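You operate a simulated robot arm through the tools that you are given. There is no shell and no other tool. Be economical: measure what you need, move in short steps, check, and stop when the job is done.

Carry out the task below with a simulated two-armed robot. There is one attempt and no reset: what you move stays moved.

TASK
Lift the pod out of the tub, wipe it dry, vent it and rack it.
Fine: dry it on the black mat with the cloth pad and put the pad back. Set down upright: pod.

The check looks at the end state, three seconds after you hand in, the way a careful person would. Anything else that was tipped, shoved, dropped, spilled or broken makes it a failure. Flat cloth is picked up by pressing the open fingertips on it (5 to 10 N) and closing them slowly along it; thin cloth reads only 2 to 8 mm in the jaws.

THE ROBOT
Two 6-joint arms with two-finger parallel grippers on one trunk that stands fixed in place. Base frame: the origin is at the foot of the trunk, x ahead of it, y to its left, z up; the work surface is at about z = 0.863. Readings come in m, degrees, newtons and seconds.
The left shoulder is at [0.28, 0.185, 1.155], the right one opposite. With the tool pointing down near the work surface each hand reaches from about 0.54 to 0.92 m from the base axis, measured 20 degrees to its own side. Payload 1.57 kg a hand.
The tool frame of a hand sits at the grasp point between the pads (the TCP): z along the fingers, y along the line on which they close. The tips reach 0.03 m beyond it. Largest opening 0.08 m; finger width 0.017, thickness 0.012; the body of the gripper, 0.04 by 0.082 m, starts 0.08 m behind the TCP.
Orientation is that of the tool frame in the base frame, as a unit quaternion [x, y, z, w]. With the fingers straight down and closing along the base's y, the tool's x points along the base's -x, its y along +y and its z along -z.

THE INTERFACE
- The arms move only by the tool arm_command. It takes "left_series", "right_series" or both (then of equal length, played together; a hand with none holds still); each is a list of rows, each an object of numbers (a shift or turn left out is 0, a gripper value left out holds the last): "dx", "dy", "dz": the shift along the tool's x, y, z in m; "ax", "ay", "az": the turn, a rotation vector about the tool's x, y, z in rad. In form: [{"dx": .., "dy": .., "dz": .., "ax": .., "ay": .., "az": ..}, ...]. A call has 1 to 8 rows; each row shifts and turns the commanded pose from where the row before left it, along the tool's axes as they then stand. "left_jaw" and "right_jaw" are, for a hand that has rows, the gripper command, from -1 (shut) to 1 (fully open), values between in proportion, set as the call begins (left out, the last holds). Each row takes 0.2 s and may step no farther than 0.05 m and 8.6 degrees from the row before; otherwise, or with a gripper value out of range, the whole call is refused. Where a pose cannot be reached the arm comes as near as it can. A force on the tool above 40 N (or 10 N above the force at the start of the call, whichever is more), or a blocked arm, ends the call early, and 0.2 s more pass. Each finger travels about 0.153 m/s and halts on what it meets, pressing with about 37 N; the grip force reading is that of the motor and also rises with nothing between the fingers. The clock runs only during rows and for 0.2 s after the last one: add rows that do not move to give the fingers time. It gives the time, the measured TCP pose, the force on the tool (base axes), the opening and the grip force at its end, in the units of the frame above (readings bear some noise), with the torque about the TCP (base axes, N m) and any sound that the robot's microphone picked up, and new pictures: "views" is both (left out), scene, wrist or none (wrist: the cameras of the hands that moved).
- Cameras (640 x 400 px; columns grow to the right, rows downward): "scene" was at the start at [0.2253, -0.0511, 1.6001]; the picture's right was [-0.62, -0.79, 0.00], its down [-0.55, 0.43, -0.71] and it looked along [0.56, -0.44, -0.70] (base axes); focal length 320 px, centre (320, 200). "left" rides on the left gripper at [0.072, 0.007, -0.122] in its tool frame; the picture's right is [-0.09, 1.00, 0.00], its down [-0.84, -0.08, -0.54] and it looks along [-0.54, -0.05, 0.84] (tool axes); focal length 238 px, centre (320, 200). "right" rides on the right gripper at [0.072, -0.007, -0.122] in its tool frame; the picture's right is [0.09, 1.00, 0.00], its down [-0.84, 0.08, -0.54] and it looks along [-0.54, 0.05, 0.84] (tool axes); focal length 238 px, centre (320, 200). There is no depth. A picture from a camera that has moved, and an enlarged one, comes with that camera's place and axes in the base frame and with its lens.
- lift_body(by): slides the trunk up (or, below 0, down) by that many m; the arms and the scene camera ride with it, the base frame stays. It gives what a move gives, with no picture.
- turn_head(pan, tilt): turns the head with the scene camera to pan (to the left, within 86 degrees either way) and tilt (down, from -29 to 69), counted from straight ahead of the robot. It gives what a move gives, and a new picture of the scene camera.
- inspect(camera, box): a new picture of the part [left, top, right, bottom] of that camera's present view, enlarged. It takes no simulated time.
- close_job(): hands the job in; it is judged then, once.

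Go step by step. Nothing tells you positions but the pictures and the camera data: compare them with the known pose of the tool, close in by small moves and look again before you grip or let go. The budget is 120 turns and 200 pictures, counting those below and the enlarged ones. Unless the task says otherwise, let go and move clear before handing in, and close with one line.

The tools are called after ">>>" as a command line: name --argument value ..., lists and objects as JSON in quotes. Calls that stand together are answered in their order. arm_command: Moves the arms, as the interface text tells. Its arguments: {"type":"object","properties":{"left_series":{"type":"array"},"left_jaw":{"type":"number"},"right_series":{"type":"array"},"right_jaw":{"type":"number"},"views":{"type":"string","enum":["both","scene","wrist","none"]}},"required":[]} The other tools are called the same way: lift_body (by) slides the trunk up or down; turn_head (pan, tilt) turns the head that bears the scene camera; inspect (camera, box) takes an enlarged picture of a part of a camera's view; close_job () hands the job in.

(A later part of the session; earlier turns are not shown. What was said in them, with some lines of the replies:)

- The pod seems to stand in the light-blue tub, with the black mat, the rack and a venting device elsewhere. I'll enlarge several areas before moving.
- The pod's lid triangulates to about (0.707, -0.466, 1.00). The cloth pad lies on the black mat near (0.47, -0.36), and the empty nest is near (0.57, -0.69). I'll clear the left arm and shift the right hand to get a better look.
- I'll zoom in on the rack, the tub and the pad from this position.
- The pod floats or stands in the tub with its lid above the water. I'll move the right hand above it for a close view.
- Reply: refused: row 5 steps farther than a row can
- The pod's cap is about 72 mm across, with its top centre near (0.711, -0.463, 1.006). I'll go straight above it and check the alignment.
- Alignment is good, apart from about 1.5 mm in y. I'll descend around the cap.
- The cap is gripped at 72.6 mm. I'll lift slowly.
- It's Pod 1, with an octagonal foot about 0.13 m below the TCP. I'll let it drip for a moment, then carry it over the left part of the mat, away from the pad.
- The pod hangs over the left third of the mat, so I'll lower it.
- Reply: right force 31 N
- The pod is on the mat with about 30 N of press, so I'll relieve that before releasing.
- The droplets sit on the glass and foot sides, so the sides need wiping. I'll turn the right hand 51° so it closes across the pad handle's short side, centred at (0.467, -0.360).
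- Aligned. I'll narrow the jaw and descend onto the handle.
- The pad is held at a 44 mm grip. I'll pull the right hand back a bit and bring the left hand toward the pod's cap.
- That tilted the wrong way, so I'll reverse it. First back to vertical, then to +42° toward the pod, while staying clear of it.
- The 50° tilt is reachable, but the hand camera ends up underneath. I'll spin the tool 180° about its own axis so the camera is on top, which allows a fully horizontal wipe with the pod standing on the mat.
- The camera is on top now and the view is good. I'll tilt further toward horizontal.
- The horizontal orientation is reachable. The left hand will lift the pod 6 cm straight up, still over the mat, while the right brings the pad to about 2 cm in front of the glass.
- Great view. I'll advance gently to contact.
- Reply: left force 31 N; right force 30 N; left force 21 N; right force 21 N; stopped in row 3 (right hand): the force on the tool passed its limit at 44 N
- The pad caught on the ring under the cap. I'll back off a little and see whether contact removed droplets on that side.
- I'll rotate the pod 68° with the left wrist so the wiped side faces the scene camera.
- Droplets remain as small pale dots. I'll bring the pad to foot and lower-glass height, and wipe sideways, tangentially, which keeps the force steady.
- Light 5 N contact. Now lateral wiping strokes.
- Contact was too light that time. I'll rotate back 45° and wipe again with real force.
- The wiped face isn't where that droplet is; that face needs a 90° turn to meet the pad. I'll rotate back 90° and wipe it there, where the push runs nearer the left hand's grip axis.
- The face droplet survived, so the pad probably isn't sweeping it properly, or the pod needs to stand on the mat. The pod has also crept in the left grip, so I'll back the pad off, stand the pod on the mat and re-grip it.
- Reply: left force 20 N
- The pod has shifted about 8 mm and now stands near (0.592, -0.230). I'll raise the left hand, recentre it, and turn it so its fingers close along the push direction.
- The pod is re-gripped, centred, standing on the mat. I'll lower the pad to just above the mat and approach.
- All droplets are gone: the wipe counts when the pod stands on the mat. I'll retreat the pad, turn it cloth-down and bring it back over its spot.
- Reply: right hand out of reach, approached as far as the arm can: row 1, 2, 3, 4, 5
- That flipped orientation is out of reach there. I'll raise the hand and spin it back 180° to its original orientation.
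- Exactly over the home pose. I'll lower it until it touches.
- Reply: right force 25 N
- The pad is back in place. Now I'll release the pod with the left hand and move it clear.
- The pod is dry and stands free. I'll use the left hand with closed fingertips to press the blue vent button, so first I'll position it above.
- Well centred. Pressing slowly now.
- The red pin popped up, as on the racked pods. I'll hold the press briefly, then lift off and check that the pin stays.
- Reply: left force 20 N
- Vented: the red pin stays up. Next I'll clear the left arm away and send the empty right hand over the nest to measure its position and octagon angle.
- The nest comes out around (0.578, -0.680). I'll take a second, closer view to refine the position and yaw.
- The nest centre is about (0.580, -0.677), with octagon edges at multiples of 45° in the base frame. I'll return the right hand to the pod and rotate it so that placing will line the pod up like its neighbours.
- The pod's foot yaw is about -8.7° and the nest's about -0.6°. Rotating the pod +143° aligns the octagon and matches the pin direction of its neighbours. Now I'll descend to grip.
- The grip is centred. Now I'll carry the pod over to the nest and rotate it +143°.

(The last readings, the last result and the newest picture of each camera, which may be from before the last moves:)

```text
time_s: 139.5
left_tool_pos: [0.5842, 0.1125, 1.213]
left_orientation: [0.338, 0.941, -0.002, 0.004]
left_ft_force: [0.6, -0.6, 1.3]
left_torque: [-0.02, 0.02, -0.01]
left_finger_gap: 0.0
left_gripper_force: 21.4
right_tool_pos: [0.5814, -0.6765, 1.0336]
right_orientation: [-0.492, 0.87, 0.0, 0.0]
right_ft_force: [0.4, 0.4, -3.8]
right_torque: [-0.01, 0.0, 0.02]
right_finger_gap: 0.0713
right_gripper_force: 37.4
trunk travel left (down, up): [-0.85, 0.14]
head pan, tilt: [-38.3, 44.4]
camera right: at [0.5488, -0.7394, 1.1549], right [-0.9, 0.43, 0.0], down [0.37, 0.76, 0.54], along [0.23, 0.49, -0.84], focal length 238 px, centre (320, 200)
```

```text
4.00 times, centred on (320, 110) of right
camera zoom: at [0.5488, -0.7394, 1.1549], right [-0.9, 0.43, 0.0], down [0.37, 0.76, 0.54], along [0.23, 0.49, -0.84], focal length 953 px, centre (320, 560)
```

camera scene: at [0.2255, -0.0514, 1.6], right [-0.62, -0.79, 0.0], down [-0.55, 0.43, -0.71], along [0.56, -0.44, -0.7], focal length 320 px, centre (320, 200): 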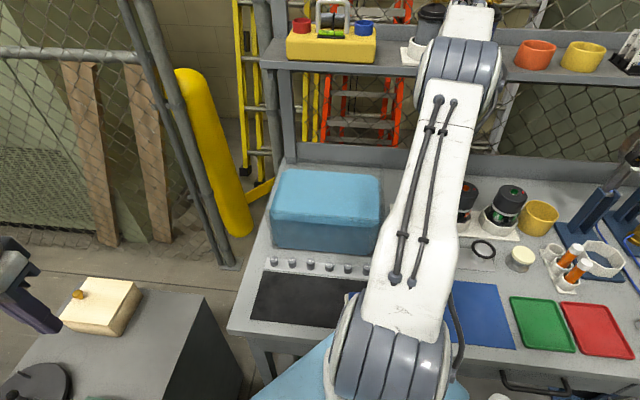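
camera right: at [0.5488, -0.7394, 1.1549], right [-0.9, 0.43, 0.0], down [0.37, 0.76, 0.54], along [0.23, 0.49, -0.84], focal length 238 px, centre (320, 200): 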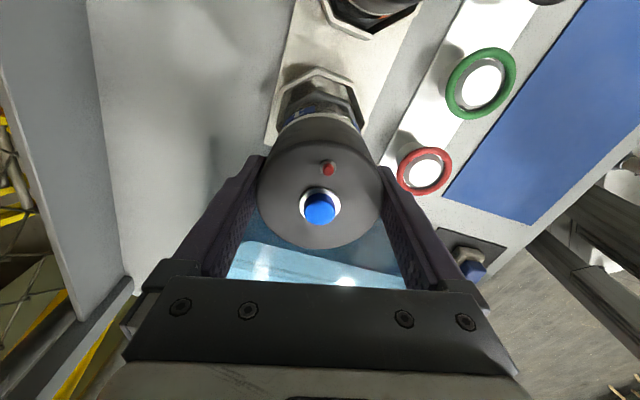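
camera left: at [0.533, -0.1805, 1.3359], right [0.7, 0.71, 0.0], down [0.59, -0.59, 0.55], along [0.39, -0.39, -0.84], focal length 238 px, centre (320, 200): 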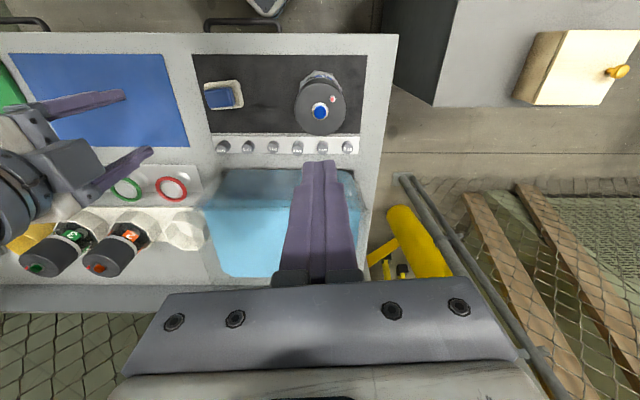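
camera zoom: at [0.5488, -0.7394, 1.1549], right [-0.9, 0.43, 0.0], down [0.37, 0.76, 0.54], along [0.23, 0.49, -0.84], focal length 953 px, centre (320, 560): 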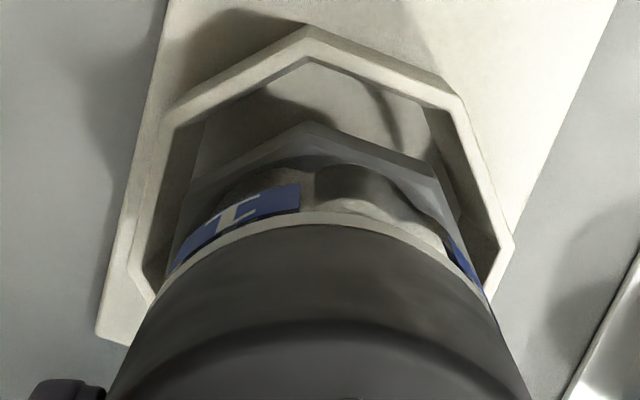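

The octagons are aligned in yaw, and the pod sits about 5 mm toward +y of the nest centre. I'll correct that and lower to rim level.

>>> arm_command --right_series '[{"dx": 0.0048, "dy": -0.0006}, {"dz": 0.008}, {"dz": 0.007}, {}]' --views "wrist"

>>> inspect --camera "right" --box '[260, 60, 380, 160]'

```text
time_s: 140.5
left_tool_pos: [0.585, 0.1119, 1.2133]
left_orientation: [0.338, 0.941, -0.003, 0.005]
left_ft_force: [0.5, 0.1, -0.4]
left_torque: [-0.01, 0.02, 0.02]
left_finger_gap: 0.0
left_gripper_force: 21.0
right_tool_pos: [0.5787, -0.6818, 1.0179]
right_orientation: [-0.492, 0.87, 0.0, 0.0]
right_ft_force: [-0.5, -0.4, -4.0]
right_torque: [-0.04, 0.0, 0.01]
right_finger_gap: 0.0713
right_gripper_force: 37.5
trunk travel left (down, up): [-0.85, 0.14]
head pan, tilt: [-38.3, 44.4]
camera right: at [0.5456, -0.7457, 1.1398], right [-0.9, 0.43, 0.0], down [0.37, 0.76, 0.54], along [0.23, 0.49, -0.84], focal length 238 px, centre (320, 200)
```

right: 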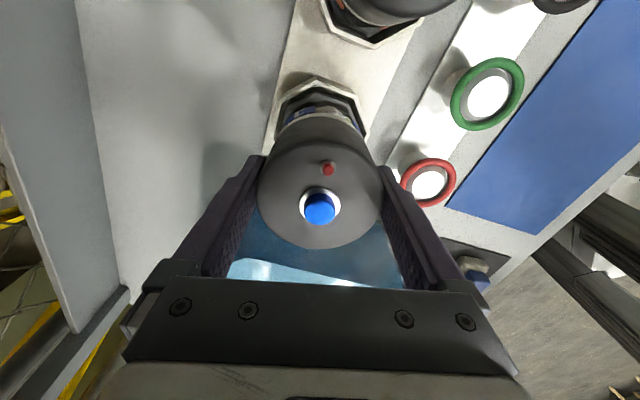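

```text
4.00 times, centred on (320, 110) of right
camera zoom: at [0.5456, -0.7457, 1.1398], right [-0.9, 0.43, 0.0], down [0.37, 0.76, 0.54], along [0.23, 0.49, -0.84], focal length 953 px, centre (320, 560)
```

zoom: 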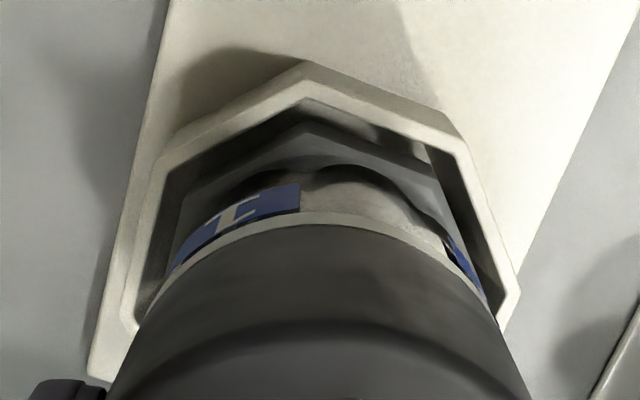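

Centred within about 1 mm. I'll lower it into the nest.

>>> arm_command --right_series '[{"dz": 0.008}, {"dz": 0.008}, {"dz": 0.005}, {}]' --views "wrist"

>>> inspect --camera "right" --box '[260, 60, 380, 160]'

```text
time_s: 141.5
left_tool_pos: [0.5849, 0.1118, 1.2131]
left_orientation: [0.337, 0.941, -0.003, 0.004]
left_ft_force: [0.1, -1.3, -1.0]
left_torque: [0.0, -0.03, -0.03]
left_finger_gap: 0.0002
left_gripper_force: 21.2
right_tool_pos: [0.5774, -0.6813, 0.9979]
right_orientation: [-0.492, 0.87, 0.0, 0.0]
right_ft_force: [-0.3, 0.6, -4.5]
right_torque: [0.03, -0.05, 0.02]
right_finger_gap: 0.0715
right_gripper_force: 37.1
trunk travel left (down, up): [-0.85, 0.14]
head pan, tilt: [-38.3, 44.4]
camera right: at [0.5453, -0.746, 1.1181], right [-0.9, 0.43, 0.0], down [0.37, 0.76, 0.54], along [0.23, 0.49, -0.84], focal length 238 px, centre (320, 200)
```

right: 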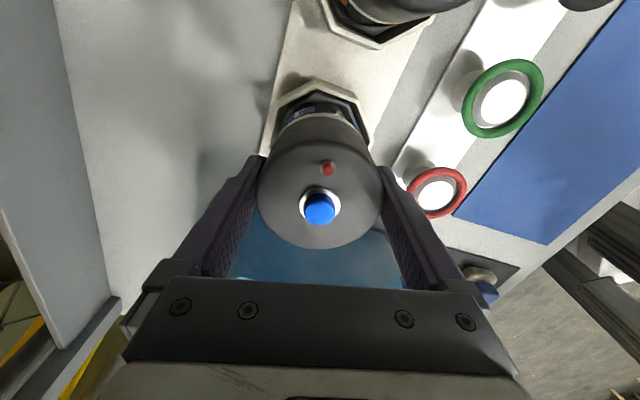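

```text
4.00 times, centred on (320, 110) of right
camera zoom: at [0.5453, -0.746, 1.1181], right [-0.9, 0.43, 0.0], down [0.37, 0.76, 0.54], along [0.23, 0.49, -0.84], focal length 953 px, centre (320, 560)
```

zoom: 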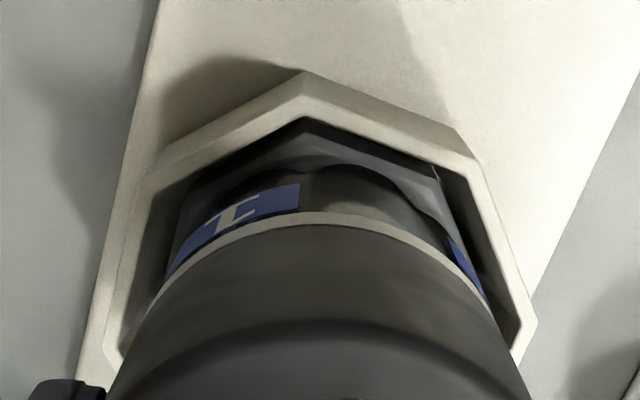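

>>> arm_command --right_series '[{"dz": 0.003}, {"dz": 0.002}, {"dz": 0.0015}, {"dz": 0.0015}, {}]' --views "none"

```text
time_s: 142.7
left_tool_pos: [0.5849, 0.1114, 1.2133]
left_orientation: [0.339, 0.941, -0.003, 0.004]
left_ft_force: [-0.2, -0.3, -0.5]
left_torque: [0.02, 0.01, -0.03]
left_finger_gap: 0.0002
left_gripper_force: 21.6
right_tool_pos: [0.5783, -0.6827, 0.9888]
right_orientation: [-0.492, 0.87, 0.0, -0.001]
right_ft_force: [-2.7, 2.1, 5.1]
right_torque: [0.37, 0.14, 0.0]
right_finger_gap: 0.0715
right_gripper_force: 37.4
trunk travel left (down, up): [-0.85, 0.14]
head pan, tilt: [-38.3, 44.4]
```

>>> arm_command --right_series '[{"dz": 0.001}, {}]' --views "wrist"

>>> inspect --camera "right" --box '[260, 60, 380, 160]'

```text
time_s: 143.3
left_tool_pos: [0.5826, 0.1121, 1.2133]
left_orientation: [0.338, 0.941, -0.003, 0.004]
left_ft_force: [-0.6, 0.1, 0.6]
left_torque: [0.0, -0.03, 0.0]
left_finger_gap: 0.0
left_gripper_force: 21.7
right_tool_pos: [0.5774, -0.6819, 0.9897]
right_orientation: [-0.492, 0.871, -0.002, 0.0]
right_ft_force: [-3.9, 2.1, 14.7]
right_torque: [0.68, 0.33, -0.09]
right_finger_gap: 0.0712
right_gripper_force: 36.7
trunk travel left (down, up): [-0.85, 0.14]
head pan, tilt: [-38.3, 44.4]
camera right: at [0.5455, -0.7461, 1.1116], right [-0.9, 0.43, 0.0], down [0.37, 0.76, 0.54], along [0.24, 0.49, -0.84], focal length 238 px, centre (320, 200)
```

right: 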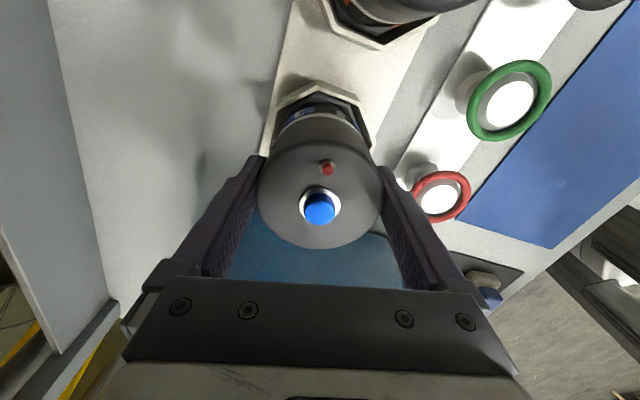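

```text
4.00 times, centred on (320, 110) of right
camera zoom: at [0.5455, -0.7461, 1.1116], right [-0.9, 0.43, 0.0], down [0.37, 0.76, 0.54], along [0.24, 0.49, -0.84], focal length 953 px, centre (320, 560)
```

zoom: 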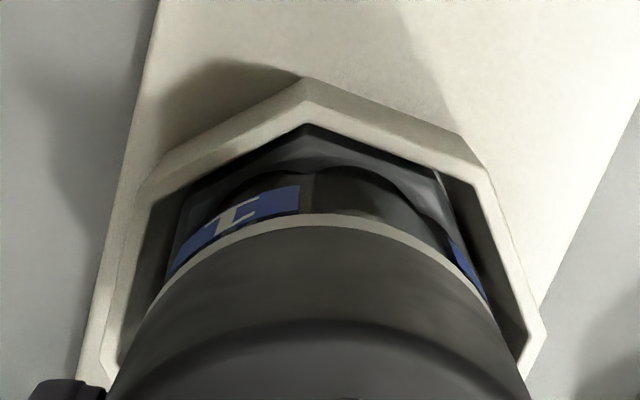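

>>> arm_command --right_series '[{"dz": -0.0015}, {}]' --views "none"

>>> arm_command --right_series '[{}, {}, {}]' --right_jaw 1 --views "wrist"

>>> inspect --camera "right" --box '[240, 60, 400, 260]'

```text
time_s: 143.9
left_tool_pos: [0.584, 0.1111, 1.2126]
left_orientation: [0.338, 0.941, -0.003, 0.004]
left_ft_force: [0.4, -0.6, 0.7]
left_torque: [-0.01, 0.0, 0.0]
left_finger_gap: 0.0
left_gripper_force: 20.9
right_tool_pos: [0.5778, -0.683, 0.9896]
right_orientation: [-0.492, 0.871, -0.001, 0.0]
right_ft_force: [-4.1, -1.7, 6.9]
right_torque: [-0.04, 0.1, 0.0]
right_finger_gap: 0.0713
right_gripper_force: 36.6
trunk travel left (down, up): [-0.85, 0.14]
head pan, tilt: [-38.3, 44.4]
```

```text
time_s: 144.7
left_tool_pos: [0.5854, 0.1115, 1.2135]
left_orientation: [0.337, 0.941, -0.003, 0.005]
left_ft_force: [-0.8, -0.1, 0.2]
left_torque: [-0.04, 0.02, 0.01]
left_finger_gap: 0.0
left_gripper_force: 21.2
right_tool_pos: [0.5783, -0.6813, 0.9898]
right_orientation: [-0.492, 0.87, 0.0, 0.0]
right_ft_force: [0.4, -0.5, 0.0]
right_torque: [0.02, 0.0, -0.02]
right_finger_gap: 0.08
right_gripper_force: 0.1
trunk travel left (down, up): [-0.85, 0.14]
head pan, tilt: [-38.3, 44.4]
camera right: at [0.5462, -0.746, 1.1112], right [-0.9, 0.43, 0.0], down [0.37, 0.76, 0.54], along [0.23, 0.49, -0.84], focal length 238 px, centre (320, 200)
```

right: 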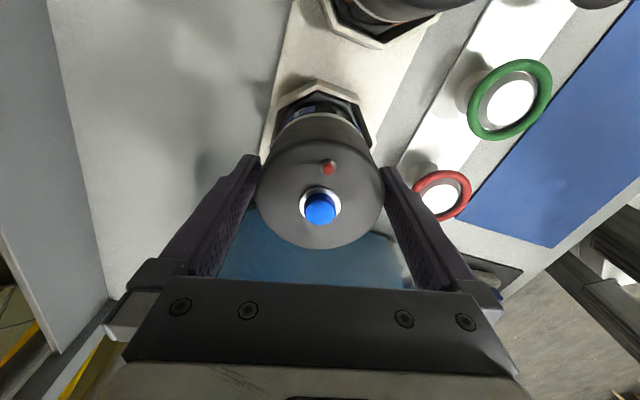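

```text
2.00 times, centred on (320, 160) of right
camera zoom: at [0.5462, -0.746, 1.1112], right [-0.9, 0.43, 0.0], down [0.37, 0.76, 0.54], along [0.23, 0.49, -0.84], focal length 477 px, centre (320, 280)
```

zoom: 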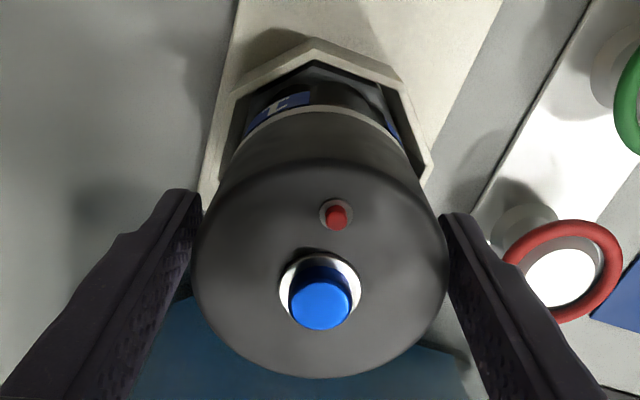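

Released and steady. I'll retreat straight up, then move aside to verify.

>>> arm_command --right_series '[{"dz": -0.01}, {"dz": -0.02}, {"dz": -0.035}, {"dz": -0.04}, {"dz": -0.045}, {"dz": -0.045}, {"dz": -0.045}, {}]' --views "none"

>>> arm_command --right_series '[{"dx": -0.04}, {"dx": -0.04}, {"dx": -0.04}, {"dx": -0.04}, {"dx": -0.04}, {"dx": -0.04}, {"dx": -0.04}, {"dx": -0.04}]' --views "both"

>>> inspect --camera "scene" --box '[380, 160, 560, 270]'

>>> inspect --camera "scene" --box '[230, 240, 410, 350]'

```text
time_s: 146.5
left_tool_pos: [0.5835, 0.1115, 1.2135]
left_orientation: [0.338, 0.941, -0.003, 0.004]
left_ft_force: [0.3, -0.4, 0.7]
left_torque: [-0.01, 0.0, -0.01]
left_finger_gap: 0.0
left_gripper_force: 21.7
right_tool_pos: [0.5796, -0.6828, 1.2289]
right_orientation: [-0.493, 0.87, -0.001, -0.001]
right_ft_force: [0.2, 0.2, 0.0]
right_torque: [-0.01, 0.0, 0.01]
right_finger_gap: 0.08
right_gripper_force: 0.0
trunk travel left (down, up): [-0.85, 0.14]
head pan, tilt: [-38.3, 44.4]
```

```text
time_s: 148.3
left_tool_pos: [0.585, 0.1113, 1.2123]
left_orientation: [0.338, 0.941, -0.003, 0.005]
left_ft_force: [0.5, 0.0, 0.1]
left_torque: [-0.01, -0.03, 0.04]
left_finger_gap: 0.0001
left_gripper_force: 21.8
right_tool_pos: [0.7412, -0.4072, 1.2282]
right_orientation: [-0.492, 0.87, 0.0, -0.001]
right_ft_force: [0.2, -0.7, 0.7]
right_torque: [-0.04, 0.0, 0.01]
right_finger_gap: 0.08
right_gripper_force: 0.0
trunk travel left (down, up): [-0.85, 0.14]
head pan, tilt: [-38.3, 44.4]
camera scene: at [0.2253, -0.0513, 1.6001], right [-0.62, -0.78, 0.0], down [-0.55, 0.43, -0.71], along [0.56, -0.44, -0.7], focal length 320 px, centre (320, 200)
camera right: at [0.7087, -0.472, 1.3502], right [-0.9, 0.44, 0.0], down [0.37, 0.76, 0.54], along [0.24, 0.49, -0.84], focal length 238 px, centre (320, 200)
```

scene: 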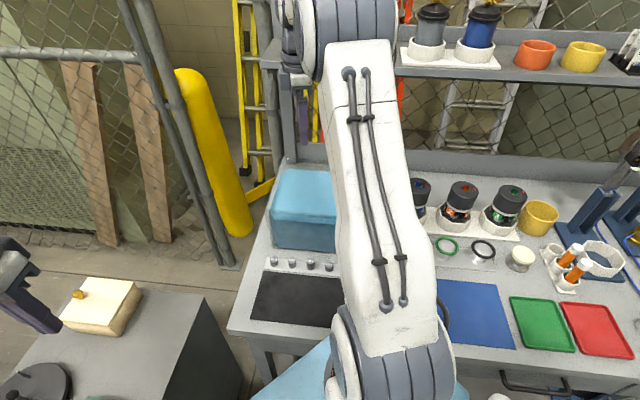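
right: 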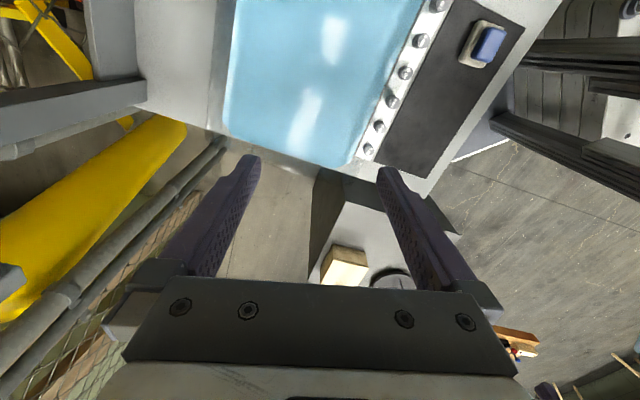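

```text
3.56 times, centred on (470, 215) of scene
camera zoom: at [0.2253, -0.0513, 1.6001], right [-0.62, -0.78, 0.0], down [-0.55, 0.43, -0.71], along [0.56, -0.44, -0.7], focal length 1138 px, centre (-213, 147)
```

zoom: 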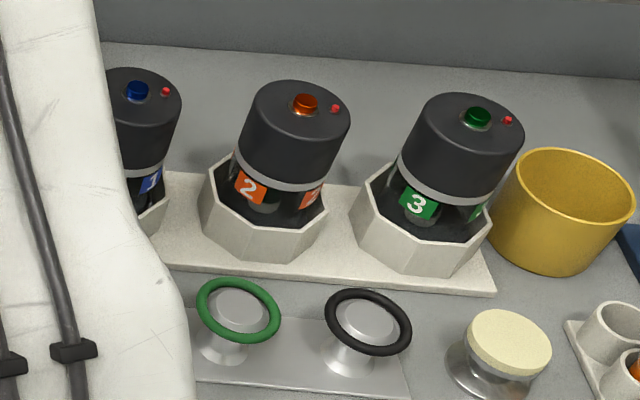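

```text
3.56 times, centred on (320, 295) of scene
camera zoom: at [0.2253, -0.0513, 1.6001], right [-0.62, -0.78, 0.0], down [-0.55, 0.43, -0.71], along [0.56, -0.44, -0.7], focal length 1138 px, centre (320, -138)
```

zoom: 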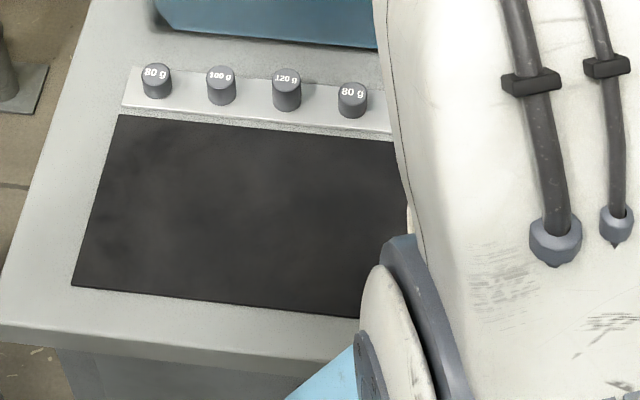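

Pod 1 stands upright in its nest, in line with pods 2 and 3, with its red vent pin up. The pad is back on the mat, nothing else I can see has moved, and both hands are empty and clear, so I'm handing in.

>>> close_job

```text
The job is handed in.
```

I lifted pod 1 out of the tub, wiped it dry on the black mat and vented it (its red pin is up). It now stands upright in its rack nest, and the cloth pad is back in its place on the mat. I didn't look at every side of the pod after wiping, but no droplets showed in the views I took.
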